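You operate a simulated robot arm through the tools that you are given. There is no shell and no other tool. Be economical: measure what you need, move in short steps, check, and stop when the job is done.

The job below is to be done with a simulated two-armed robot. You get a single attempt, and the scene is never put back.

TASK
Fetch the green tipped rod and set it on top of the brown taped carton. Press the stop button three times. Screw the lid back on the tumbling jar. Take the blue battery and leave it on the bench right of the rod rest. Fetch the square green jar and set it on the white tile. Put the white square pot in the inside of the steel tub. Take the blue drop and put it on the free end of the kiln bench. Take the clear jug and leave it on top of the beige slab. Open the second drawer from the top of the tool chest. Any order will do. Set down upright: blue battery, square green jar, clear jug.

It is judged by the outcome, as a careful person would: the job done as asked, and still so three seconds after it is handed in. It fails if anything else is knocked over, pushed out of place, dropped, spilled or broken. A push-on lid holds only when it is set on centred and level and pressed home; a screw cap is set on level and turned clockwise until tight.

THE ROBOT
Two 7-joint arms with four-finger grippers on one trunk, on a base that drives. Base frame: it is fixed to the floor where the robot stands at the start and does not move with it; the origin is under the middle of the robot, x ahead of it, y to its left, z up. Readings come in mm, rad, newtons and seconds.
The left shoulder is at the start at [40, 181, 1335], the right one opposite. With the tool pointing down near the work surface each hand reaches from about 100 to 800 mm from the robot's upright axis, wherever it stands, measured 20 degrees to its own side. Places, roughly: beige slab (13x14x5 cm) [600, -1400, 900]; bench right of the rod rest (17x12 cm) [380, -660, 840]; blue battery (6x5x8 cm) [400, -1800, 900]; blue drop (3x3x10 cm) [2200, -2900, 900]; brown taped carton (20x26x15 cm) [400, 1400, 1200]; clear jug (8x13x11 cm) [2100, -2400, 900]; free end of the kiln bench [500, -1800, 800]; green tipped rod (20x3x3 cm) [500, -100, 900]; inside of the steel tub (22x27 cm) [2200, -2740, 860]; second drawer of the tool chest [400, 2000, 700]; square green jar (6x6x8 cm) [1200, -3200, 900]; stop button [600, -900, 900]; tumbling jar (8x8x11 cm) [500, -1800, 900]; white square pot (6x6x3 cm) [1400, -3200, 900]; white tile (15x15x1 cm) [600, -3700, 900]. Payload 3.67 kg a hand.
The tool frame of a hand sits at the grasp point between the pads (the TCP): z along the fingers, y along the line on which they close. The tips reach 28 mm beyond it. Largest opening 112 mm; the body of the gripper starts 73 mm behind the TCP.
Orientation is told as [roll, pitch, yaw] about the base's x, y, z axes, in that order, counted from this pose: with the fingers straight down and closing along the base's y, the tool's x points along the base's -x, its y along +y and its z along -z.

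THE INTERFACE
- The arms move only by the tool move_arm. It takes "left_increments", "right_increments" or both (then of equal length, played together; a hand with none holds still); each is one flat list of numbers, 7 for each row, row after row: the shift along the tool's x, y, z in mm, then the turn, a rotation vector about the tool's x, y, z in rad, then the gripper command, from -1 (fully open) to 1 (shut), values between in proportion. In form: [dx, dy, dz, ax, ay, az, hand, dx, dy, dz, ax, ay, az, hand, ...]. A call has 1 to 12 rows; each row shifts and turns the commanded pose from where the row before left it, along the tool's axes as they then stand. Rows are played at 5 a second. More than 50 mm and 0.15 rad between two rows, or a gripper value outside its range, and nothing of the call is played. Where a pose cannot be reached the arm comes as near as it can. A force on the tool above 40 N (or 10 N above the force at the start of the call, whichever is more), or a blocked arm, ends the call early, and 0.2 s more pass. Each finger halts on what it meets, pressing with about 35 N; the grip force reading is that of the motor and also rises with nothing between the fingers. The clock runs only during rows and for 0.2 s after the last one: add rows that do not move to give the fingers time. The reply holds the time, the measured pose of the TCP, the force on the tool along the base axes, the opening and the grip force, in the units named above and with some noise, with the torque about the TCP (base axes, N m) and any sound that the robot's microphone picked up.
- Cameras (640 x 400 px; columns grow to the right, rows downward): "scene" is now at [98.1, -38.5, 1556.4]; the picture's right is [-0.46, -0.89, 0.00], its down [-0.62, 0.33, -0.71] and it looks along [0.63, -0.33, -0.70] (base axes); focal length 272 px, centre (320, 200). "left" rides on the left gripper at [60, 18, -104] in its tool frame; the picture's right is [-0.29, 0.96, 0.00], its down [-0.80, -0.24, -0.55] and it looks along [-0.53, -0.16, 0.83] (tool axes); focal length 234 px, centre (320, 200). "right" rides on the right gripper at [60, -18, -104] in its tool frame; the picture's right is [0.29, 0.96, 0.00], its down [-0.80, 0.24, -0.55] and it looks along [-0.53, 0.16, 0.83] (tool axes); focal length 234 px, centre (320, 200). There is no depth. A picture from a camera that has moved, and an enlarged one, comes with that camera's place and axes in the base frame and with its lens. The place of the scene camera against the robot may be out by one fixed shift of up to 12 mm in any direction.
- camera(camera): a new picture of that camera. No time passes.
- move_column(by): slides the trunk up (or, below 0, down) by that many mm; the arms and the scene camera ride with it, the base frame stays. It gives what a move gives, with no picture.
- steer(legs): drives the robot by 1 to 6 legs, each [ahead, left, turn to the left] in mm, mm and rad, along the robot's own axes; the way and the turn of a leg run together, so that a leg with both is an arc; at most 1500 mm and 3.142 rad a leg. The arms and the cameras ride along, it lands a little off, and it stops where it bumps. It gives what a move gives.
- pan_tilt(pan, tilt): turns the head with the scene camera to pan (to the left, within 1.501 rad either way) and tilt (down, from -0.506 to 1.204), counted from straight ahead of the robot. It gives what a move gives.
- close_up(camera, box): a new picture of the part [left, top, right, bottom] of that camera's present view, enlarged. No time passes.
- finish_job(): hands the job in; it is judged then, once.

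Work in short steps. Places have to be worked out from the pictures, the camera data and where the tool is seen: move nearer, look again, correct. Check each grasp and each placing, and mend what went wrong. You have 217 turns and 228 pictures in all, those below and enlarged ones among them. Open the grippers and draw the arms clear of the work before you hand the job in, unless the task says otherwise; then end with one line.

The tools are called after "Emit:" as name(argument=value, ...) on one line, values as JSON. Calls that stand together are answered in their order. move_arm: Moves the arms, as the interface text tells. Its arguments: {"type":"object","properties":{"left_increments":{"type":"array"},"right_increments":{"type":"array"}},"required":[]} The other tools are called the same way: move_column (by) slides the trunk up or down; steer (legs) drives the base; pan_tilt (pan, tilt) turns the head that bears the scene camera; camera (camera) takes a picture; close_up (camera, box) takes an enlarged picture of a part of a camera's view; finish_job () hands the job in.

At the start:

```text
t: 0.0
left_tool_pos: [496.6, -99.2, 1231.5]
left_ee_rot: [0.0, 0.0, 0.0]
left_contact_force: [-0.1, -0.2, 0.0]
left_torque: [-0.02, 0.02, 0.04]
left_grip_width: 112.1
left_grip_force: 0.1
right_tool_pos: [417.6, -516.9, 1300.1]
right_ee_rot: [0.001, 0.002, 0.0]
right_contact_force: [-0.1, 0.6, 0.2]
right_torque: [-0.01, -0.04, -0.01]
right_grip_width: 112.0
right_grip_force: 0.1
trunk travel left (down, up): [-455.0, 59.0]
robot x, y, heading: [-3.8, -2.3, 0.004]
head pan, tilt: [-0.482, 0.778]
```

scene: 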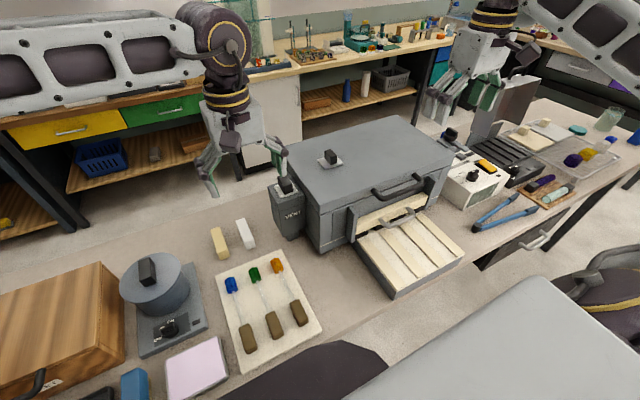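
right: 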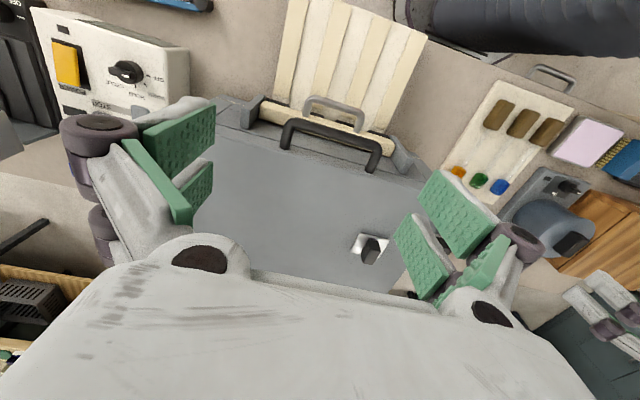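
left: 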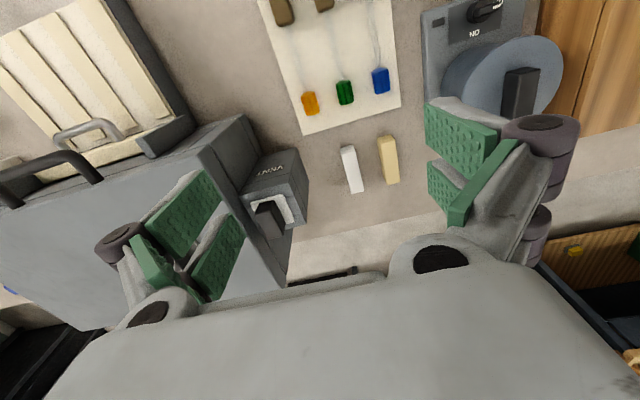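

The first pictures show the rod rest ahead and the kiln to the right. I look to the left first, towards the carton and the tool chest.

Emit:
pan_tilt(pan=1.2, tilt=0.4)

Emit:
camera(camera="scene")

Emit:
pan_tilt(pan=-1.0, tilt=0.4)

Emit:
camera(camera="scene")

```text
t: 1.7
left_tool_pos: [497.1, -98.1, 1232.9]
left_ee_rot: [0.001, 0.0, 0.001]
left_contact_force: [-0.1, -0.5, 1.0]
left_torque: [-0.01, -0.01, -0.02]
left_grip_width: 112.1
left_grip_force: 0.0
right_tool_pos: [416.2, -516.5, 1299.4]
right_ee_rot: [0.0, 0.0, 0.001]
right_contact_force: [0.9, 0.5, 0.0]
right_torque: [0.01, -0.01, -0.01]
right_grip_width: 112.1
right_grip_force: 0.0
trunk travel left (down, up): [-455.0, 59.0]
robot x, y, heading: [0.9, -0.6, 0.003]
head pan, tilt: [1.201, 0.4]
```

```text
224 pictures are left
camera scene: at [59.4, 85.7, 1589.8], right [0.93, -0.36, 0.0], down [-0.14, -0.36, -0.92], along [0.33, 0.86, -0.39], focal length 272 px, centre (320, 200)
```

scene: 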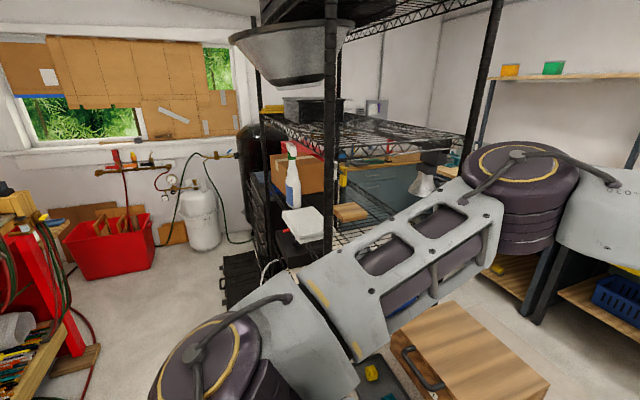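

```text
t: 3.8
left_tool_pos: [496.6, -98.7, 1232.4]
left_ee_rot: [0.0, 0.0, -0.001]
left_contact_force: [0.4, -0.3, 0.6]
left_torque: [0.01, -0.03, 0.01]
left_grip_width: 112.2
left_grip_force: 0.1
right_tool_pos: [417.8, -516.6, 1300.0]
right_ee_rot: [0.0, 0.001, 0.001]
right_contact_force: [-0.1, 0.4, 0.4]
right_torque: [-0.06, 0.04, 0.02]
right_grip_width: 111.9
right_grip_force: 0.0
trunk travel left (down, up): [-455.0, 59.0]
robot x, y, heading: [-1.8, 2.5, 0.001]
head pan, tilt: [-1.0, 0.4]
```

```text
223 pictures are left
camera scene: at [75.9, -78.6, 1589.8], right [-0.84, -0.54, 0.0], down [-0.21, 0.33, -0.92], along [0.5, -0.77, -0.39], focal length 272 px, centre (320, 200)
```

scene: 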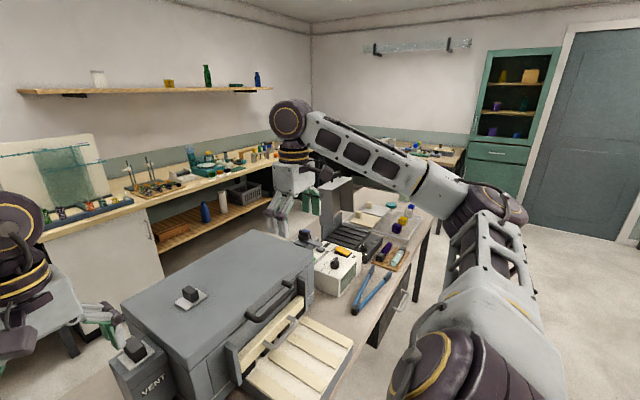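

Next I look closely at the rod rest, and at the shelf with the carton.

Emit:
pan_tilt(pan=-0.1, tilt=0.95)

Emit:
camera(camera="scene")

Emit:
close_up(camera="left", box=[240, 0, 560, 200])

```text
t: 5.0
left_tool_pos: [498.0, -98.8, 1232.4]
left_ee_rot: [-0.001, 0.001, 0.0]
left_contact_force: [-0.6, 0.7, 0.2]
left_torque: [0.02, 0.02, -0.02]
left_grip_width: 112.0
left_grip_force: 0.0
right_tool_pos: [416.4, -516.1, 1300.8]
right_ee_rot: [0.0, 0.001, -0.001]
right_contact_force: [0.8, -0.4, -0.5]
right_torque: [-0.03, -0.01, 0.0]
right_grip_width: 111.9
right_grip_force: 0.0
trunk travel left (down, up): [-455.0, 59.0]
robot x, y, heading: [-0.1, -0.1, -0.004]
head pan, tilt: [-0.099, 0.949]
```

```text
222 pictures are left
camera scene: at [98.2, -8.0, 1543.2], right [-0.1, -0.99, 0.0], down [-0.81, 0.08, -0.58], along [0.58, -0.06, -0.81], focal length 272 px, centre (320, 200)
```

scene: 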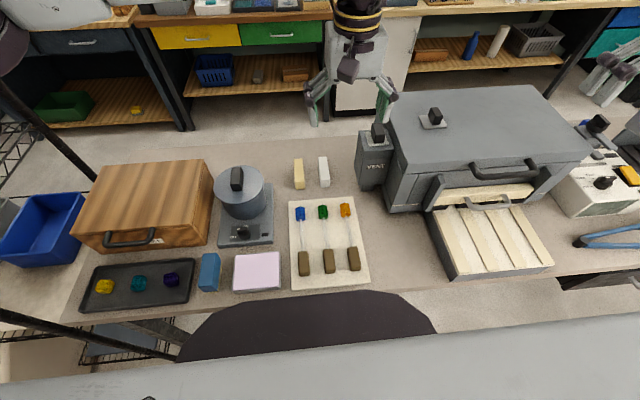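

```text
2.00 times, centred on (400, 100) of left
camera zoom: at [436.2, -80.1, 1336.9], right [0.29, 0.96, 0.0], down [0.8, -0.24, 0.55], along [0.53, -0.16, -0.83], focal length 468 px, centre (160, 400)
```

zoom: 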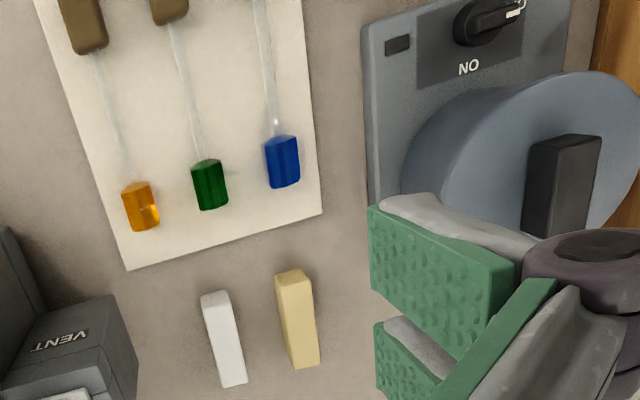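

I look closely at the shelf with the carton before planning how to carry the rod, and get another look at the rod.

Emit:
pan_tilt(pan=1.35, tilt=0.35)

Emit:
close_up(camera="scene", box=[220, 60, 540, 260])

Emit:
close_up(camera="scene", box=[320, 120, 480, 220])

```text
t: 6.6
left_tool_pos: [496.3, -99.1, 1231.0]
left_ee_rot: [0.0, -0.001, -0.001]
left_contact_force: [0.4, -0.7, 0.6]
left_torque: [0.0, -0.01, 0.03]
left_grip_width: 112.3
left_grip_force: 0.0
right_tool_pos: [416.3, -515.8, 1301.2]
right_ee_rot: [0.0, -0.002, 0.0]
right_contact_force: [-0.4, -0.4, 0.0]
right_torque: [0.0, 0.03, -0.03]
right_grip_width: 112.1
right_grip_force: 0.1
trunk travel left (down, up): [-455.0, 59.0]
robot x, y, heading: [-2.1, 0.1, -0.001]
head pan, tilt: [1.349, 0.351]
```

```text
2.00 times, centred on (380, 160) of scene
camera zoom: at [46.3, 90.2, 1594.3], right [0.98, -0.22, 0.0], down [-0.08, -0.34, -0.94], along [0.21, 0.92, -0.34], focal length 545 px, centre (200, 280)
```

zoom: 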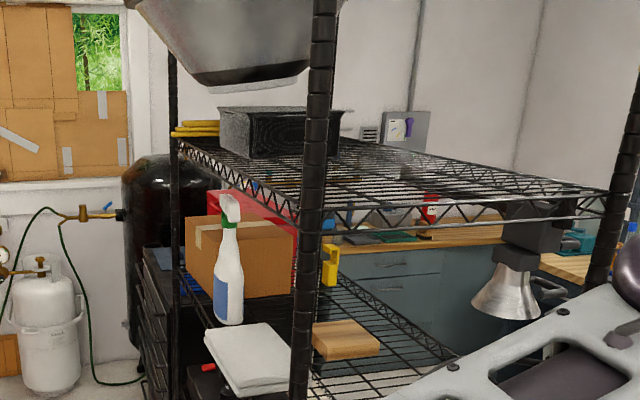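

```text
4.00 times, centred on (400, 170) of scene
camera zoom: at [46.3, 90.2, 1594.3], right [0.98, -0.22, 0.0], down [-0.08, -0.34, -0.94], along [0.21, 0.92, -0.34], focal length 1089 px, centre (0, 320)
```

zoom: 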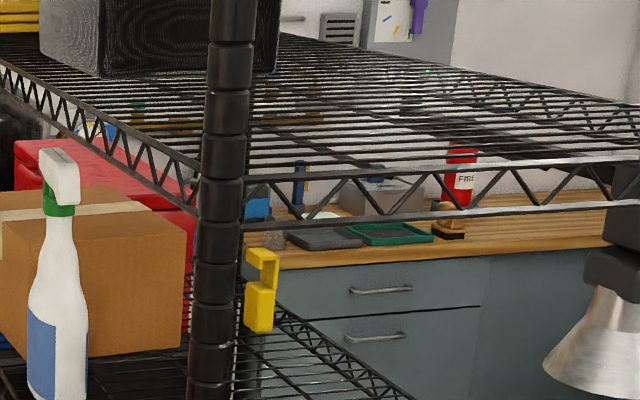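

The carton stands on a wire shelf with another shelf above, so I will grip the rod handle with the hand tilted forward. I back the robot off by 230 mm for room and look with the left camera.

Emit:
steer(legs=[[-230, 0, 0]])

Emit:
camera(camera="left")

Emit:
pan_tilt(pan=0, tilt=0.8)

Emit:
camera(camera="scene")

```text
t: 8.3
left_tool_pos: [267.9, -98.9, 1230.9]
left_ee_rot: [0.0, 0.002, -0.001]
left_contact_force: [0.7, -0.2, -0.6]
left_torque: [-0.05, 0.03, 0.01]
left_grip_width: 111.8
left_grip_force: 0.0
right_tool_pos: [186.6, -515.4, 1299.8]
right_ee_rot: [0.0, 0.002, 0.001]
right_contact_force: [1.1, 0.5, -0.1]
right_torque: [0.04, 0.02, 0.0]
right_grip_width: 111.6
right_grip_force: 0.1
trunk travel left (down, up): [-455.0, 59.0]
robot x, y, heading: [-231.5, -0.7, -0.005]
head pan, tilt: [1.349, 0.351]
```

```text
218 pictures are left
camera left: at [206.9, -80.1, 1336.1], right [0.29, 0.96, 0.0], down [0.8, -0.24, 0.55], along [0.53, -0.16, -0.83], focal length 234 px, centre (320, 200)
```

left: 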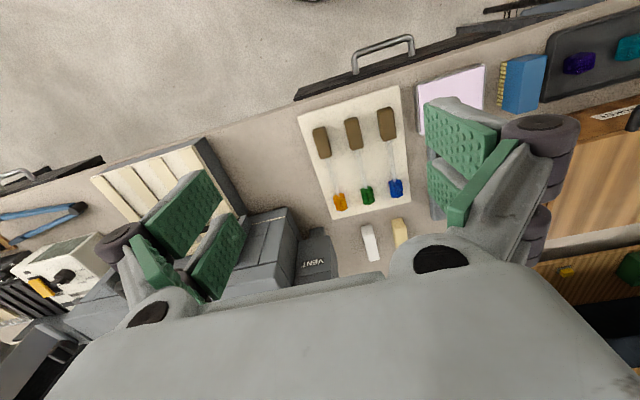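

```text
t: 9.8
left_tool_pos: [267.3, -98.0, 1232.7]
left_ee_rot: [0.0, 0.001, -0.001]
left_contact_force: [-0.9, -0.5, -0.1]
left_torque: [-0.03, 0.0, 0.0]
left_grip_width: 111.9
left_grip_force: 0.1
right_tool_pos: [186.0, -517.1, 1299.8]
right_ee_rot: [-0.001, -0.001, -0.001]
right_contact_force: [-0.4, -0.3, 0.2]
right_torque: [-0.01, 0.0, -0.02]
right_grip_width: 112.1
right_grip_force: 0.1
trunk travel left (down, up): [-455.0, 59.0]
robot x, y, heading: [-232.0, 1.0, 0.0]
head pan, tilt: [0.0, 0.799]
```

```text
217 pictures are left
camera scene: at [-124.7, -0.5, 1554.7], right [0.0, -1.0, 0.0], down [-0.72, 0.0, -0.7], along [0.7, 0.0, -0.72], focal length 272 px, centre (320, 200)
```

scene: 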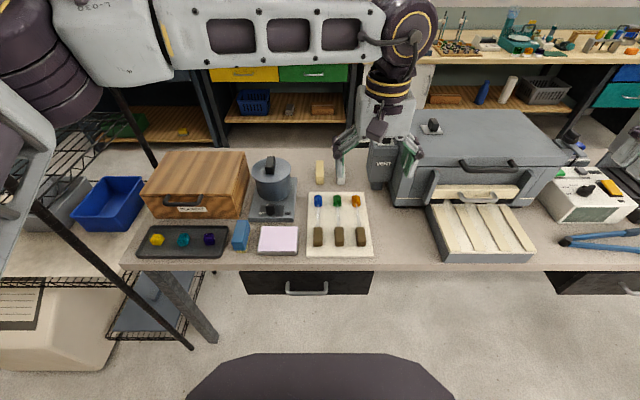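

The green-tipped rod's handle sits near [372, -60, 868] with its length along x. I lower the left hand in front of it, tilting 45° forward with a half-open gripper.

Emit:
move_arm(left_increments=[-35, 13, 50, 0, 0, 0, 0.1, -35, 13, 50, 0, 0, 0, 0.1, -35, 12, 50, 0, 0, 0, 0.1, 0, 0, 0, 0, -0.131, 0, 0.1, 0, 0, 0, 0, -0.131, 0, 0.1, 0, 0, 0, 0, -0.131, 0, 0.1, 0, 0, 0, 0, -0.131, 0, 0.1, 0, 0, 0, 0, -0.131, 0, 0.1, 0, 0, 0, 0, -0.13, 0, 0.1, 0, 0, 0, 0, 0, 0, 0.1])

Emit:
camera(camera="left")

Emit:
camera(camera="scene")

```text
refused: row 1 steps farther than a row can; nothing moved
```

```text
216 pictures are left
camera left: at [205.2, -80.0, 1336.8], right [0.29, 0.96, 0.0], down [0.8, -0.24, 0.55], along [0.53, -0.16, -0.83], focal length 234 px, centre (320, 200)
```

left: 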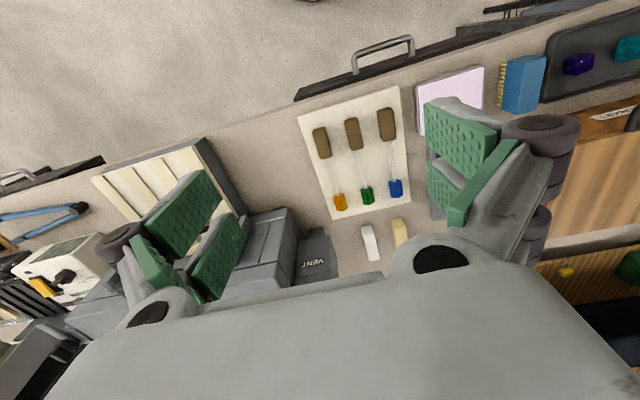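

```text
215 pictures are left
camera scene: at [-124.7, -0.5, 1554.7], right [0.0, -1.0, 0.0], down [-0.72, 0.0, -0.7], along [0.7, 0.0, -0.72], focal length 272 px, centre (320, 200)
```

scene: 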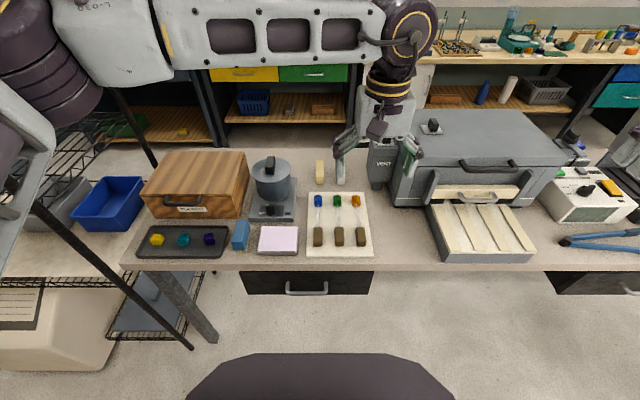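

Each row's total shift is limited to 50 mm, so I repeat the motion in smaller rows.

Emit:
move_arm(left_increments=[-26, 10, 38, 0, 0, 0, 0.1, -26, 10, 38, 0, 0, 0, 0.1, -26, 9, 37, 0, 0, 0, 0.1, -26, 9, 37, 0, 0, 0, 0.1, 0, 0, 0, 0, -0.131, 0, 0.1, 0, 0, 0, 0, -0.131, 0, 0.1, 0, 0, 0, 0, -0.131, 0, 0.1, 0, 0, 0, 0, -0.131, 0, 0.1, 0, 0, 0, 0, -0.131, 0, 0.1, 0, 0, 0, 0, -0.13, 0, 0.1, 0, 0, 0, 0, 0, 0, 0.1])

Emit:
camera(camera="left")

Emit:
camera(camera="scene")

```text
t: 12.2
left_tool_pos: [370.4, -60.0, 1081.7]
left_ee_rot: [0.0, -0.787, -0.001]
left_contact_force: [-0.8, -1.0, -0.6]
left_torque: [0.02, -0.01, -0.03]
left_grip_width: 50.4
left_grip_force: 0.0
right_tool_pos: [185.6, -516.3, 1300.1]
right_ee_rot: [0.001, 0.0, -0.001]
right_contact_force: [-0.6, 0.7, -1.6]
right_torque: [-0.03, 0.01, 0.0]
right_grip_width: 111.8
right_grip_force: 0.1
trunk travel left (down, up): [-455.0, 59.0]
robot x, y, heading: [-227.3, -0.1, 0.002]
head pan, tilt: [0.0, 0.799]
```

```text
214 pictures are left
camera left: at [253.0, -41.9, 1113.9], right [0.2, 0.96, 0.2], down [0.17, -0.24, 0.96], along [0.96, -0.16, -0.21], focal length 234 px, centre (320, 200)
```

left: 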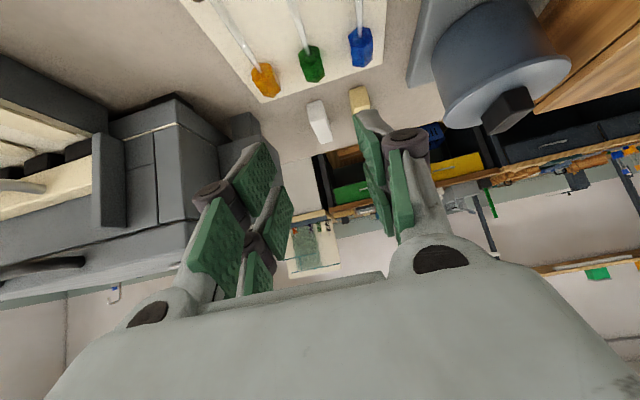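

```text
213 pictures are left
camera scene: at [-124.7, -0.5, 1554.7], right [0.0, -1.0, 0.0], down [-0.72, 0.0, -0.7], along [0.7, 0.0, -0.72], focal length 272 px, centre (320, 200)
```

scene: 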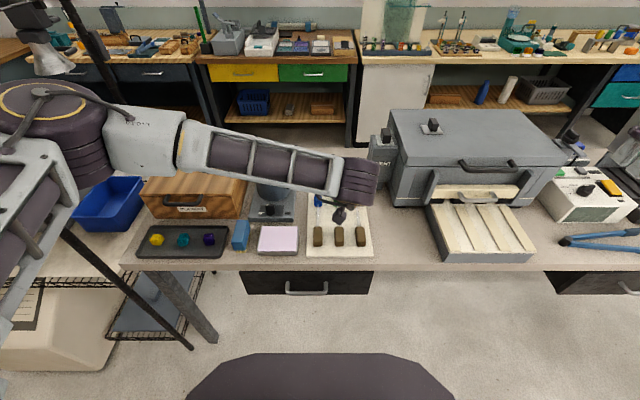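

The tip views agree at about [522, -59, 872], so the handle is centred near x 368. I lower straight down to z≈892 and look.

Emit:
move_arm(left_increments=[33.5, 0, 33.5, 0, 0, 0, 0.1, 33.5, 0, 33.5, 0, 0, 0, 0.1, 33.5, 0, 33.5, 0, 0, 0, 0.1, 33.5, 0, 33.5, 0, 0, 0, 0.1, 0, 0, 0, 0, 0, 0, 0.1])

Emit:
camera(camera="left")

Emit:
close_up(camera="scene", box=[240, 160, 400, 260])

```text
t: 13.4
left_tool_pos: [369.7, -60.7, 897.8]
left_ee_rot: [-0.001, -0.796, 0.003]
left_contact_force: [-7.5, 6.5, 34.5]
left_torque: [0.3, 0.25, -0.14]
left_grip_width: 51.4
left_grip_force: 13.0
right_tool_pos: [182.8, -515.0, 1301.4]
right_ee_rot: [0.0, -0.002, -0.001]
right_contact_force: [0.3, 0.0, 0.3]
right_torque: [-0.01, 0.04, 0.0]
right_grip_width: 111.9
right_grip_force: 0.0
trunk travel left (down, up): [-455.0, 59.0]
robot x, y, heading: [-229.8, 1.0, 0.005]
head pan, tilt: [0.0, 0.799]
```

```text
212 pictures are left
camera left: at [252.6, -42.4, 929.0], right [0.2, 0.96, 0.2], down [0.16, -0.24, 0.96], along [0.97, -0.16, -0.21], focal length 234 px, centre (320, 200)
```

left: 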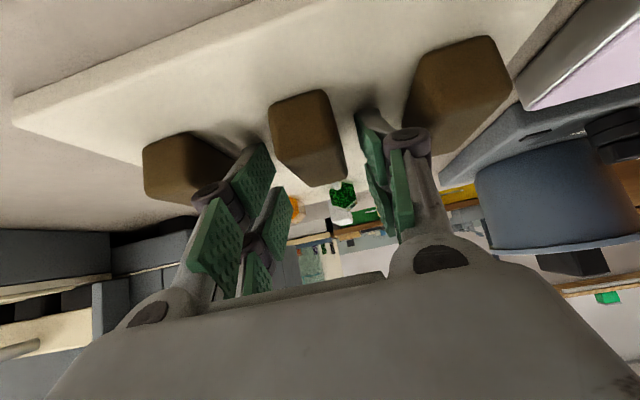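

```text
4.00 times, centred on (320, 210) of scene
camera zoom: at [-128.4, -0.1, 1555.3], right [0.0, -1.0, 0.0], down [-0.72, 0.0, -0.7], along [0.7, 0.0, -0.72], focal length 1089 px, centre (320, 160)
```

zoom: 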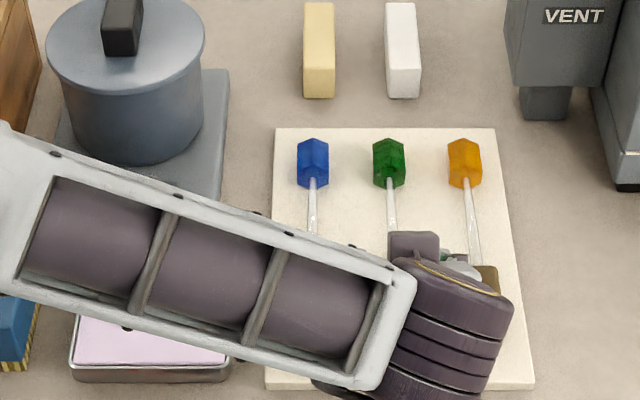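

The fingertips touch the rest at TCP z≈897, straddling the green rod's handle. I ease up 3 mm and close.

Emit:
move_arm(left_increments=[-2.1, 0, -2.1, 0, 0, 0, 0.1, 0, 0, 0, 0, 0, 0, 1, 0, 0, 0, 0, 0, 0, 1, 0, 0, 0, 0, 0, 0, 1, 0, 0, 0, 0, 0, 0, 1])

Emit:
camera(camera="left")

```text
t: 14.6
left_tool_pos: [368.0, -59.0, 899.1]
left_ee_rot: [-0.001, -0.792, 0.001]
left_contact_force: [-1.9, 4.5, 34.3]
left_torque: [0.2, -0.38, 0.01]
left_grip_width: 27.4
left_grip_force: 34.8
right_tool_pos: [182.4, -515.3, 1301.7]
right_ee_rot: [0.0, -0.004, 0.0]
right_contact_force: [-0.5, -0.3, 0.2]
right_torque: [-0.01, -0.02, 0.03]
right_grip_width: 112.0
right_grip_force: 0.1
trunk travel left (down, up): [-455.0, 59.0]
robot x, y, heading: [-231.7, -0.4, -0.001]
head pan, tilt: [0.0, 0.799]
```

```text
210 pictures are left
camera left: at [251.4, -41.2, 930.2], right [0.2, 0.96, 0.2], down [0.17, -0.24, 0.96], along [0.96, -0.16, -0.21], focal length 234 px, centre (320, 200)
```

left: 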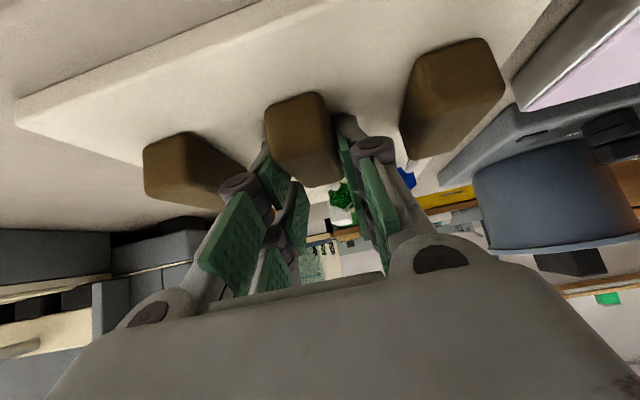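

Handle gripped at 27 mm. I lift it 120 mm and check.

Emit:
move_arm(left_increments=[-28, 0, -28, 0, 0, 0, 1, -28, 0, -28, 0, 0, 0, 1, -28, 0, -28, 0, 0, 0, 1, 0, 0, 0, 0, 0, 0, 1])

Emit:
camera(camera="left")

Emit:
close_up(camera="scene", box=[240, 130, 440, 280])

```text
t: 15.6
left_tool_pos: [370.7, -60.3, 1013.2]
left_ee_rot: [0.0, -0.784, 0.0]
left_contact_force: [-0.3, 0.7, -1.3]
left_torque: [-0.01, 0.11, -0.01]
left_grip_width: 27.4
left_grip_force: 35.3
right_tool_pos: [186.1, -516.9, 1299.1]
right_ee_rot: [0.001, 0.0, -0.001]
right_contact_force: [-0.2, 0.1, 0.2]
right_torque: [-0.03, 0.01, 0.02]
right_grip_width: 112.1
right_grip_force: 0.0
trunk travel left (down, up): [-455.0, 59.0]
robot x, y, heading: [-231.0, -0.9, 0.004]
head pan, tilt: [0.0, 0.799]
```

```text
209 pictures are left
camera left: at [253.7, -41.4, 1045.9], right [0.2, 0.96, 0.2], down [0.17, -0.24, 0.95], along [0.96, -0.16, -0.22], focal length 234 px, centre (320, 200)
```

left: 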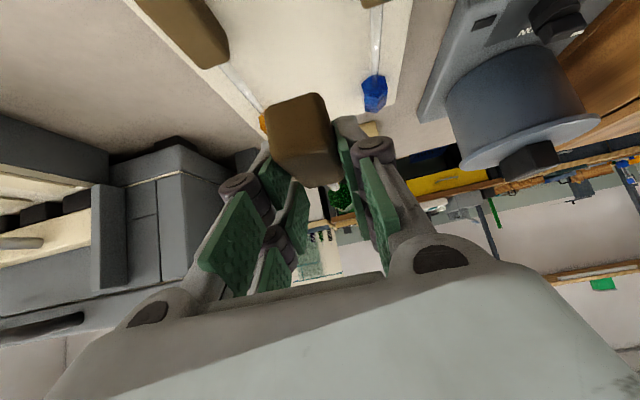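

```text
2.67 times, centred on (340, 205) of scene
camera zoom: at [-123.8, -0.8, 1554.6], right [0.0, -1.0, 0.0], down [-0.72, 0.0, -0.7], along [0.7, 0.0, -0.72], focal length 726 px, centre (267, 187)
```

zoom: 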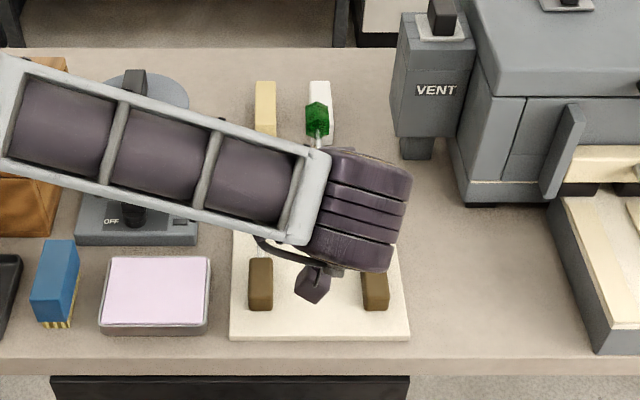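

The rod is held. I raise and retract the hand so the rod clears everything while driving left along the bench.

Emit:
move_arm(left_increments=[-30, 0, -30, 0, 0, 0, 1, -30, 0, -30, 0, 0, 0, 1, -4.2, 0, -46.7, 0, 0, 0, 1, -4.2, 0, -46.7, 0, 0, 0, 1, -4.2, 0, -46.7, 0, 0, 0, 1, -4.2, 0, -46.7, 0, 0, 0, 1, -4.2, 0, -46.7, 0, 0, 0, 1, -4.2, 0, -46.7, 0, 0, 0, 1, -4.2, 0, -46.7, 0, 0, 0, 1, 0, 0, 0, 0, 0, 0, 1])

Emit:
pan_tilt(pan=1.1, tilt=0.5)

Emit:
camera(camera="scene")

```text
t: 17.8
left_tool_pos: [159.9, -59.9, 1351.3]
left_ee_rot: [0.002, -0.782, -0.001]
left_contact_force: [1.6, 0.2, -1.6]
left_torque: [0.03, 0.09, 0.01]
left_grip_width: 27.5
left_grip_force: 35.1
right_tool_pos: [185.8, -516.5, 1300.1]
right_ee_rot: [0.002, 0.0, -0.001]
right_contact_force: [1.2, -0.3, -0.5]
right_torque: [0.0, 0.03, -0.02]
right_grip_width: 112.0
right_grip_force: 0.1
trunk travel left (down, up): [-455.0, 59.0]
robot x, y, heading: [-234.2, 2.5, 0.001]
head pan, tilt: [0.0, 0.799]
```

```text
t: 19.2
left_tool_pos: [159.6, -61.3, 1351.6]
left_ee_rot: [-0.001, -0.785, 0.001]
left_contact_force: [0.4, 0.3, -0.9]
left_torque: [0.0, 0.08, -0.03]
left_grip_width: 27.5
left_grip_force: 35.3
right_tool_pos: [186.1, -516.9, 1299.0]
right_ee_rot: [0.001, -0.001, 0.0]
right_contact_force: [0.0, -0.1, 0.8]
right_torque: [-0.03, 0.02, -0.01]
right_grip_width: 112.0
right_grip_force: 0.2
trunk travel left (down, up): [-455.0, 59.0]
robot x, y, heading: [-231.3, 2.2, -0.001]
head pan, tilt: [1.1, 0.499]
```

```text
207 pictures are left
camera scene: at [-163.6, 80.4, 1580.6], right [0.89, -0.45, 0.0], down [-0.22, -0.43, -0.88], along [0.4, 0.78, -0.48], focal length 272 px, centre (320, 200)
```

scene: 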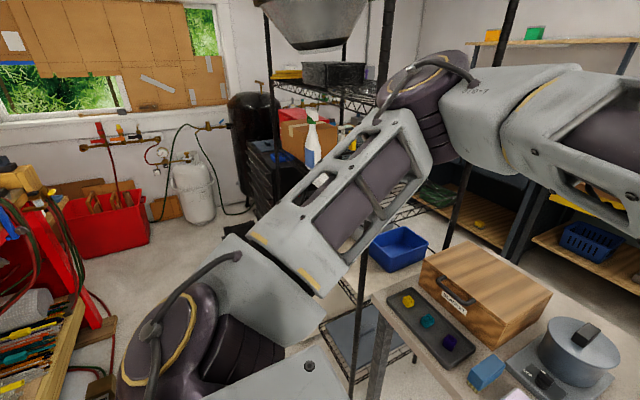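

The way is clear along y. I drive left 1150 mm and look at the carton.

Emit:
steer(legs=[[0, 1150, 0]])

Emit:
pan_tilt(pan=0.4, tilt=0.4)

Emit:
camera(camera="scene")

Emit:
camera(camera="left")

```text
t: 25.2
left_tool_pos: [167.1, 1091.1, 1351.8]
left_ee_rot: [0.001, -0.785, -0.012]
left_contact_force: [0.0, 0.4, -0.1]
left_torque: [0.01, -0.01, 0.0]
left_grip_width: 0.0
left_grip_force: 34.7
right_tool_pos: [188.1, 633.4, 1299.6]
right_ee_rot: [0.001, 0.001, -0.013]
right_contact_force: [0.5, 0.3, 0.2]
right_torque: [0.0, -0.01, 0.0]
right_grip_width: 112.0
right_grip_force: 0.0
trunk travel left (down, up): [-455.0, 59.0]
robot x, y, heading: [-223.9, 1158.9, -0.01]
head pan, tilt: [1.1, 0.499]
```

```text
t: 26.3
left_tool_pos: [166.5, 1090.1, 1353.0]
left_ee_rot: [-0.001, -0.784, -0.013]
left_contact_force: [0.2, 0.2, -1.0]
left_torque: [0.0, -0.02, 0.02]
left_grip_width: 0.0
left_grip_force: 35.3
right_tool_pos: [187.0, 633.6, 1300.6]
right_ee_rot: [-0.001, 0.0, -0.013]
right_contact_force: [-0.6, 0.3, -0.7]
right_torque: [0.01, -0.03, 0.07]
right_grip_width: 112.2
right_grip_force: 0.1
trunk travel left (down, up): [-455.0, 59.0]
robot x, y, heading: [-222.6, 1153.0, -0.021]
head pan, tilt: [0.4, 0.4]
```

```text
206 pictures are left
camera scene: at [-112.8, 1189.7, 1589.8], right [0.38, -0.93, 0.0], down [-0.36, -0.15, -0.92], along [0.85, 0.35, -0.39], focal length 272 px, centre (320, 200)
```

scene: 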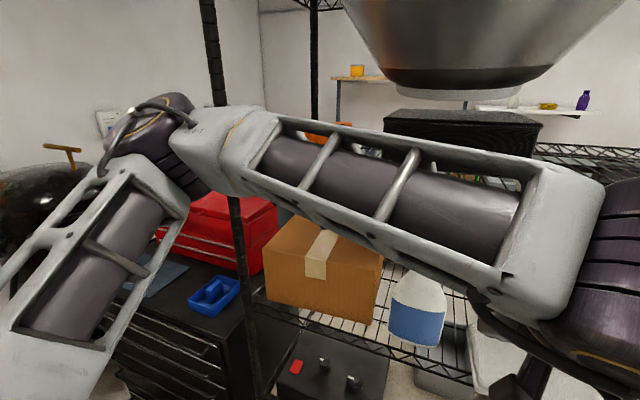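

```text
205 pictures are left
camera left: at [49.2, 1110.2, 1383.4], right [0.21, 0.96, 0.2], down [0.17, -0.24, 0.96], along [0.96, -0.17, -0.21], focal length 234 px, centre (320, 200)
```

left: 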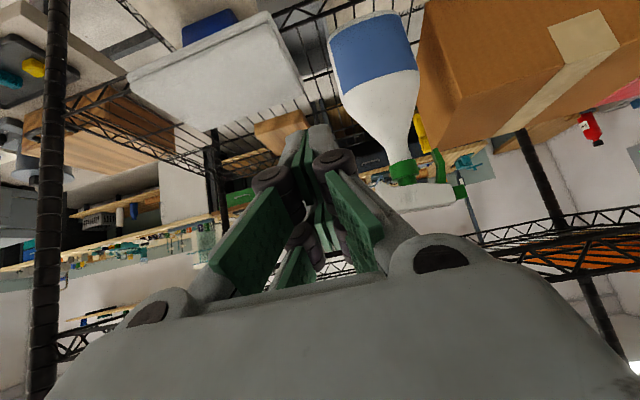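

The gripper reads 0 mm: the rod slipped out during the drive. I search for it along the path, on the floor and the bench.

Emit:
pan_tilt(pan=-1.0, tilt=1.0)

Emit:
camera(camera="scene")

Emit:
pan_tilt(pan=-1.3, tilt=0.6)

Emit:
camera(camera="scene")

Emit:
pan_tilt(pan=0.0, tilt=1.2)

Emit:
camera(camera="scene")

Emit:
camera(camera="right")

```text
t: 27.8
left_tool_pos: [165.6, 1091.4, 1351.0]
left_ee_rot: [0.0, -0.786, -0.011]
left_contact_force: [-0.2, -0.4, 0.0]
left_torque: [-0.03, 0.01, 0.0]
left_grip_width: 0.0
left_grip_force: 34.6
right_tool_pos: [186.3, 634.9, 1299.5]
right_ee_rot: [0.0, 0.001, -0.013]
right_contact_force: [0.7, -0.6, 0.5]
right_torque: [0.01, -0.05, -0.01]
right_grip_width: 112.4
right_grip_force: 0.1
trunk travel left (down, up): [-455.0, 59.0]
robot x, y, heading: [-225.6, 1155.3, -0.012]
head pan, tilt: [-1.0, 1.0]
```

```text
204 pictures are left
camera scene: at [-161.5, 1095.8, 1539.6], right [-0.85, -0.53, 0.0], down [-0.45, 0.71, -0.54], along [0.29, -0.46, -0.84], focal length 272 px, centre (320, 200)
```

scene: 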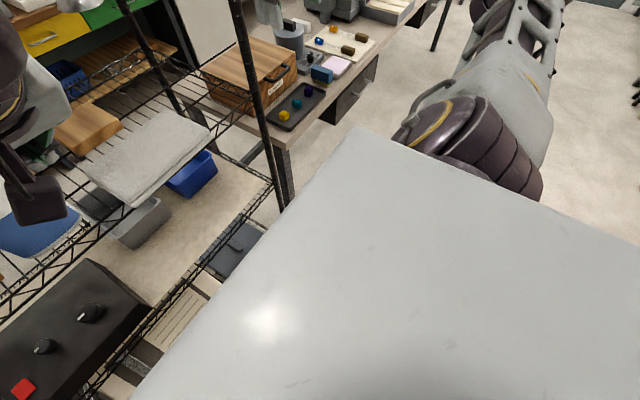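

```text
t: 28.7
left_tool_pos: [165.4, 1090.9, 1351.8]
left_ee_rot: [0.001, -0.785, -0.012]
left_contact_force: [-0.3, -0.6, -0.3]
left_torque: [-0.01, -0.02, 0.01]
left_grip_width: 0.0
left_grip_force: 35.5
right_tool_pos: [186.0, 634.0, 1302.1]
right_ee_rot: [0.0, 0.002, -0.012]
right_contact_force: [1.3, 0.4, -0.2]
right_torque: [0.0, -0.02, 0.01]
right_grip_width: 112.2
right_grip_force: 0.1
trunk travel left (down, up): [-455.0, 59.0]
robot x, y, heading: [-227.1, 1156.8, -0.016]
head pan, tilt: [-1.3, 0.6]
```

```text
203 pictures are left
camera scene: at [-175.9, 1069.5, 1571.5], right [-0.97, -0.26, 0.0], down [-0.15, 0.55, -0.82], along [0.21, -0.8, -0.57], focal length 272 px, centre (320, 200)
```

scene: 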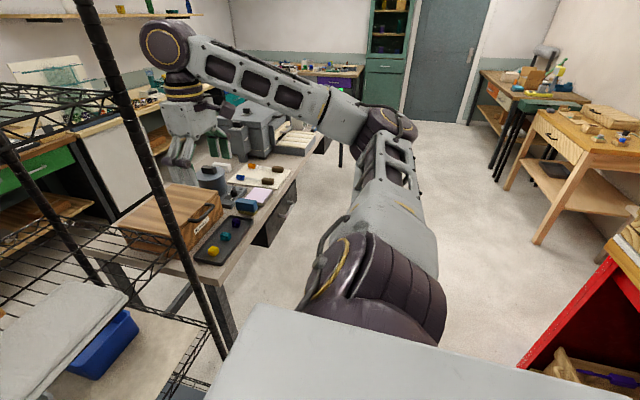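

```text
t: 30.2
left_tool_pos: [165.3, 1090.1, 1352.0]
left_ee_rot: [-0.001, -0.787, -0.012]
left_contact_force: [0.2, -0.1, 0.1]
left_torque: [0.0, 0.0, 0.0]
left_grip_width: 0.0
left_grip_force: 34.9
right_tool_pos: [187.1, 634.3, 1299.5]
right_ee_rot: [-0.003, 0.0, -0.011]
right_contact_force: [0.5, 1.0, -0.7]
right_torque: [-0.01, 0.0, 0.01]
right_grip_width: 111.8
right_grip_force: 0.1
trunk travel left (down, up): [-455.0, 59.0]
robot x, y, heading: [-224.9, 1158.5, -0.017]
head pan, tilt: [0.0, 1.201]
```

```text
202 pictures are left
camera scene: at [-142.6, 1154.1, 1527.0], right [-0.01, -1.0, 0.0], down [-0.93, 0.01, -0.36], along [0.36, 0.0, -0.93], focal length 272 px, centre (320, 200)
```

scene: 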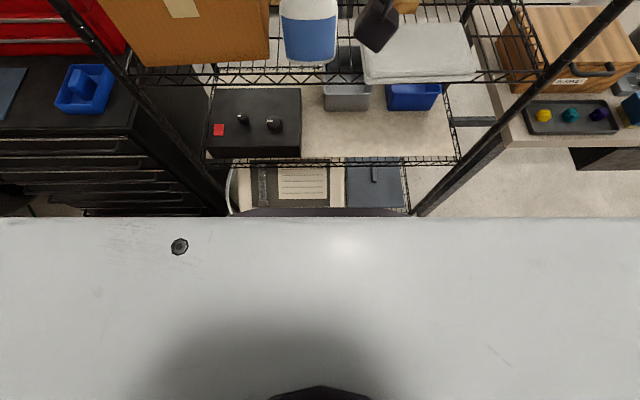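

```text
201 pictures are left
camera right: at [126.2, 616.5, 1402.9], right [-0.28, 0.96, 0.0], down [0.8, 0.23, 0.55], along [0.53, 0.15, -0.83], focal length 234 px, centre (320, 200)
```

right: 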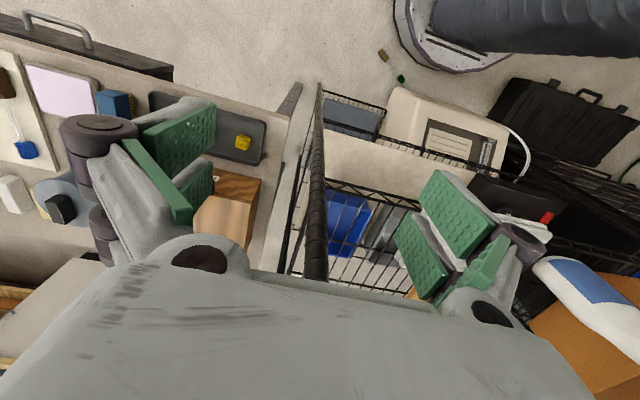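

The rod lies whole on the floor near [109, 1000], handle end at about [74, 929], just ahead of the base. I back off and shift right so the left arm can reach it with the trunk lowered.

Emit:
steer(legs=[[-105, 0, 0.015], [0, -437, 0]])

Emit:
move_column(by=-300)

Emit:
pan_tilt(pan=0.5, tilt=1.1)

Emit:
camera(camera="scene")

Emit:
camera(camera="left")

Emit:
camera(camera="right")

```text
t: 33.7
left_tool_pos: [62.7, 663.6, 1352.1]
left_ee_rot: [-0.001, -0.785, 0.002]
left_contact_force: [0.3, -0.1, 1.0]
left_torque: [-0.05, -0.01, -0.03]
left_grip_width: 0.2
left_grip_force: 35.2
right_tool_pos: [90.4, 208.1, 1301.6]
right_ee_rot: [0.0, -0.001, 0.003]
right_contact_force: [0.4, -0.1, 0.6]
right_torque: [0.0, 0.02, 0.02]
right_grip_width: 111.7
right_grip_force: 0.0
trunk travel left (down, up): [-455.0, 59.0]
robot x, y, heading: [-329.2, 722.4, -0.005]
head pan, tilt: [0.0, 1.201]
```

```text
t: 36.7
left_tool_pos: [63.6, 662.7, 1050.6]
left_ee_rot: [0.0, -0.785, 0.003]
left_contact_force: [0.2, 0.0, 1.0]
left_torque: [0.0, -0.01, 0.0]
left_grip_width: 0.0
left_grip_force: 34.7
right_tool_pos: [90.5, 206.6, 1000.7]
right_ee_rot: [-0.001, 0.0, 0.005]
right_contact_force: [0.4, -0.5, 0.5]
right_torque: [-0.02, 0.01, 0.01]
right_grip_width: 111.9
right_grip_force: 0.1
trunk travel left (down, up): [-155.0, 359.0]
robot x, y, heading: [-328.5, 723.7, 0.006]
head pan, tilt: [0.0, 1.201]
```

```text
t: 37.6
left_tool_pos: [63.4, 663.1, 1050.9]
left_ee_rot: [-0.001, -0.785, 0.004]
left_contact_force: [0.8, -0.2, 0.3]
left_torque: [-0.01, -0.02, -0.01]
left_grip_width: 0.1
left_grip_force: 34.5
right_tool_pos: [89.8, 204.8, 999.7]
right_ee_rot: [0.0, -0.001, 0.004]
right_contact_force: [0.4, -0.4, -0.7]
right_torque: [0.02, 0.0, 0.02]
right_grip_width: 112.5
right_grip_force: 0.1
trunk travel left (down, up): [-155.0, 359.0]
robot x, y, heading: [-323.2, 724.8, 0.004]
head pan, tilt: [0.499, 1.1]
```

```text
200 pictures are left
camera scene: at [-247.2, 750.8, 1232.8], right [0.48, -0.88, 0.0], down [-0.78, -0.43, -0.45], along [0.4, 0.22, -0.89], focal length 272 px, centre (320, 200)
```

scene: 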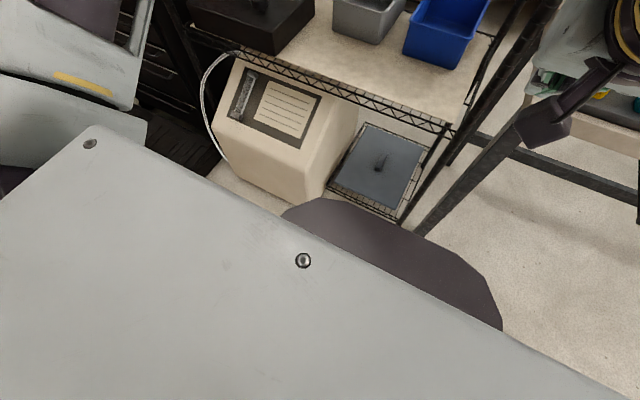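

```text
199 pictures are left
camera left: at [-54.1, 679.9, 1083.3], right [0.2, 0.96, 0.2], down [0.17, -0.24, 0.96], along [0.96, -0.16, -0.21], focal length 234 px, centre (320, 200)
```

left: 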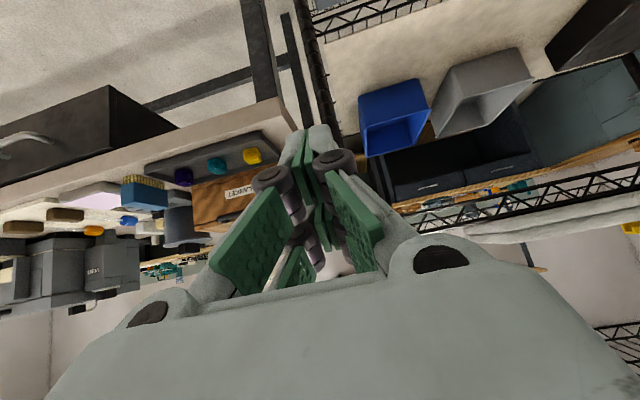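

```text
198 pictures are left
camera right: at [30.1, 187.1, 1102.9], right [-0.29, 0.96, 0.0], down [0.8, 0.24, 0.55], along [0.53, 0.16, -0.83], focal length 234 px, centre (320, 200)
```

right: 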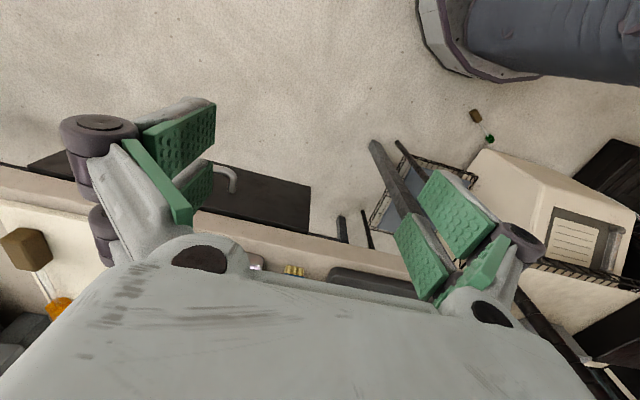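

The right camera puts the handle near [81, 940] and the tip toward [150, 1073], about 62° yaw. I lower the trunk fully and yaw the left hand to match, with the gripper half open.

Emit:
move_column(by=-150)

Emit:
move_arm(left_increments=[0, 0, 0, -0.0955, 0, -0.0955, -0.07, 0, 0, 0, -0.0955, 0, -0.0955, -0.07, 0, 0, 0, -0.0955, 0, -0.0955, -0.07, 0, 0, 0, -0.0955, 0, -0.0955, -0.07, 0, 0, 0, -0.0955, 0, -0.0955, -0.07, 0, 0, 0, -0.0955, 0, -0.0955, -0.07, 0, 0, 0, -0.0955, 0, -0.0955, -0.07, 0, 0, 0, -0.0955, 0, -0.0955, -0.07, 0, 0, 0, 0, 0, 0, -0.07])

Emit:
camera(camera="right")

Emit:
camera(camera="left")

```text
t: 39.4
left_tool_pos: [63.2, 662.5, 901.7]
left_ee_rot: [-0.001, -0.786, 0.004]
left_contact_force: [-0.8, 1.1, 0.5]
left_torque: [0.0, 0.01, 0.0]
left_grip_width: 0.0
left_grip_force: 35.0
right_tool_pos: [90.5, 206.1, 850.3]
right_ee_rot: [0.0, -0.002, 0.002]
right_contact_force: [0.0, 0.0, -1.0]
right_torque: [0.04, -0.01, -0.01]
right_grip_width: 111.8
right_grip_force: 0.1
trunk travel left (down, up): [-5.0, 509.0]
robot x, y, heading: [-328.4, 720.6, 0.008]
head pan, tilt: [0.499, 1.1]
```

```text
t: 41.4
left_tool_pos: [64.4, 662.2, 902.2]
left_ee_rot: [0.001, -0.784, 1.086]
left_contact_force: [-0.2, 0.6, -0.1]
left_torque: [-0.03, 0.0, -0.03]
left_grip_width: 59.8
left_grip_force: 0.0
right_tool_pos: [88.9, 205.5, 849.7]
right_ee_rot: [0.0, 0.0, 0.0]
right_contact_force: [-0.3, 0.2, -0.5]
right_torque: [-0.05, 0.02, 0.0]
right_grip_width: 112.1
right_grip_force: 0.0
trunk travel left (down, up): [-5.0, 509.0]
robot x, y, heading: [-329.0, 721.7, 0.003]
head pan, tilt: [0.499, 1.1]
```

```text
197 pictures are left
camera right: at [30.1, 187.3, 953.2], right [-0.29, 0.96, 0.0], down [0.8, 0.24, 0.55], along [0.53, 0.16, -0.83], focal length 234 px, centre (320, 200)
```

right: 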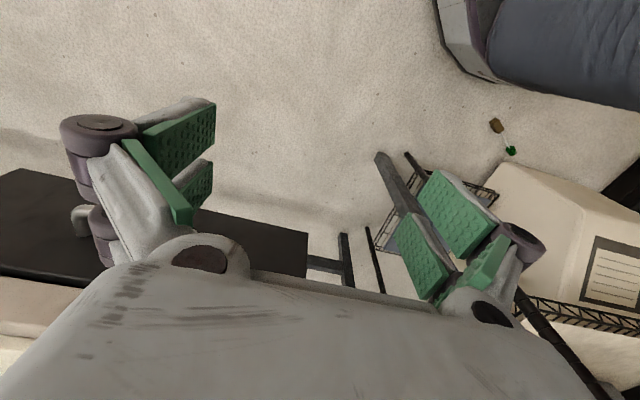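

```text
196 pictures are left
camera left: at [-7.8, 568.2, 933.6], right [-0.75, 0.63, 0.2], down [0.29, 0.04, 0.96], along [0.59, 0.78, -0.21], focal length 234 px, centre (320, 200)
```

left: 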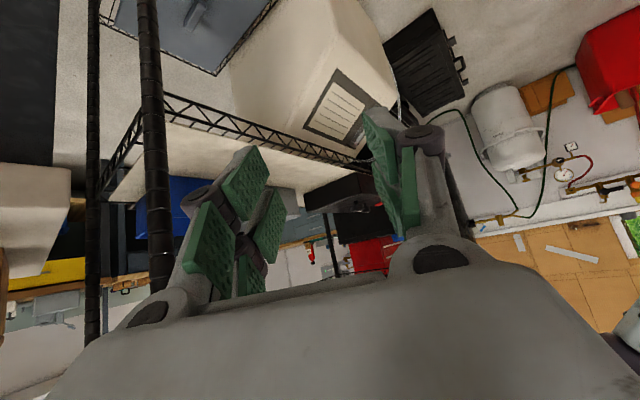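

The handle is confirmed at [83, 944], direction 1.07 rad. I move the left hand over it while descending to z≈420.

Emit:
move_arm(left_increments=[13.1, 9.55, 43.5, 0, 0, 0, -0.07, 13.1, 9.55, 43.5, 0, 0, 0, -0.07, 13.1, 9.55, 43.5, 0, 0, 0, -0.07, 13.1, 9.55, 43.5, 0, 0, 0, -0.07, 13.1, 9.55, 43.5, 0, 0, 0, -0.07, 13.1, 9.55, 43.5, 0, 0, 0, -0.07, 13.1, 9.55, 43.5, 0, 0, 0, -0.07, 13.1, 9.55, 43.5, 0, 0, 0, -0.07, 13.1, 9.55, 43.5, 0, 0, 0, -0.07, 13.1, 9.55, 43.5, 0, 0, 0, -0.07, 13.1, 9.55, 43.5, 0, 0, 0, -0.07, 13.1, 9.55, 43.5, 0, 0, 0, -0.07])

Emit:
camera(camera="right")

Emit:
camera(camera="left")

```text
t: 44.0
left_tool_pos: [80.2, 944.8, 420.3]
left_ee_rot: [0.001, -0.782, 1.081]
left_contact_force: [-0.1, 0.3, -0.7]
left_torque: [-0.03, 0.0, -0.03]
left_grip_width: 59.6
left_grip_force: 0.2
right_tool_pos: [90.1, 205.7, 850.4]
right_ee_rot: [0.001, -0.001, 0.004]
right_contact_force: [-0.5, 1.0, -0.4]
right_torque: [-0.02, 0.01, -0.01]
right_grip_width: 112.3
right_grip_force: 0.1
trunk travel left (down, up): [-5.0, 509.0]
robot x, y, heading: [-328.5, 722.8, 0.007]
head pan, tilt: [0.499, 1.1]
```

```text
195 pictures are left
camera right: at [30.3, 187.5, 953.2], right [-0.29, 0.96, 0.0], down [0.8, 0.24, 0.55], along [0.53, 0.16, -0.83], focal length 234 px, centre (320, 200)
```

right: 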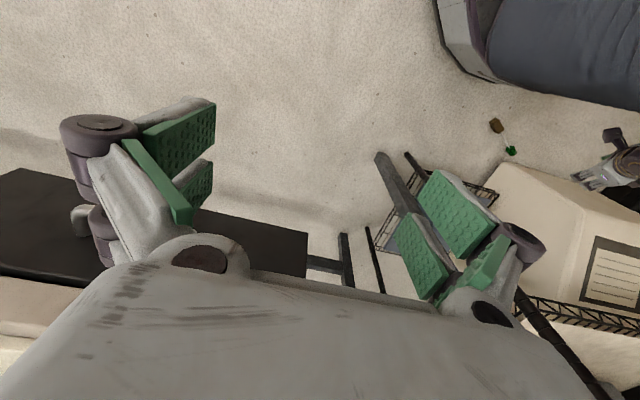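

```text
194 pictures are left
camera left: at [9.8, 851.2, 452.9], right [-0.75, 0.63, 0.2], down [0.29, 0.04, 0.96], along [0.59, 0.78, -0.21], focal length 234 px, centre (320, 200)
```

left: 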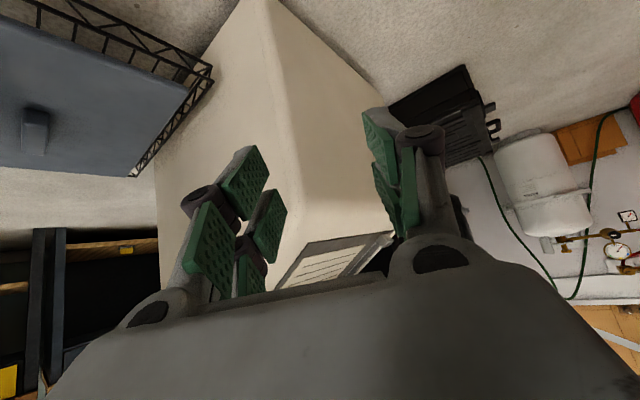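

Hand is over the rod. I descend to about z 75 and look through the left camera.

Emit:
move_arm(left_increments=[31, -2.5, 31, 0, 0, 0, -0.07, 31, 0, 31, 0, 0, 0, -0.07, 31, 0, 31, 0, 0, 0, -0.07, 31, 0, 31, 0, 0, 0, -0.07, 31, 0, 31, 0, 0, 0, -0.07, 31, 0, 31, 0, 0, 0, -0.07, 31, 0, 31, 0, 0, 0, -0.07, 28, 0, 28, 0, 0, 0, -0.07])

Emit:
camera(camera="left")

Emit:
close_up(camera="right", box=[420, 60, 640, 200])

```text
t: 45.8
left_tool_pos: [82.8, 942.1, 73.5]
left_ee_rot: [0.003, -0.784, 1.078]
left_contact_force: [1.6, 0.8, 0.4]
left_torque: [-0.05, 0.08, 0.04]
left_grip_width: 59.9
left_grip_force: 0.0
right_tool_pos: [90.1, 206.3, 849.3]
right_ee_rot: [0.002, -0.001, 0.004]
right_contact_force: [-0.4, 0.2, 0.5]
right_torque: [-0.01, 0.0, -0.02]
right_grip_width: 112.2
right_grip_force: 0.0
trunk travel left (down, up): [-5.0, 509.0]
robot x, y, heading: [-329.5, 719.4, 0.008]
head pan, tilt: [0.499, 1.1]
```

```text
193 pictures are left
camera left: at [10.5, 848.8, 106.0], right [-0.75, 0.63, 0.21], down [0.3, 0.04, 0.95], along [0.59, 0.78, -0.22], focal length 234 px, centre (320, 200)
```

left: 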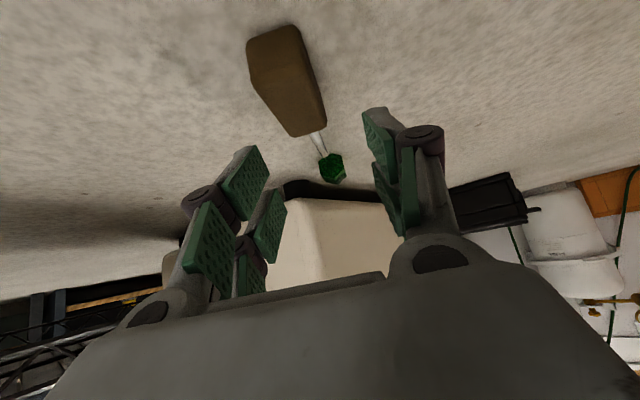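

```text
2.86 times, centred on (530, 130) of right
camera zoom: at [30.0, 187.0, 953.0], right [-0.29, 0.96, 0.0], down [0.8, 0.24, 0.55], along [0.53, 0.16, -0.83], focal length 669 px, centre (-280, 400)
```

zoom: 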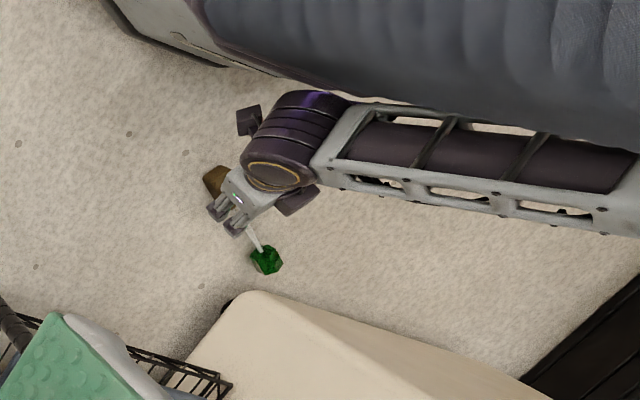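

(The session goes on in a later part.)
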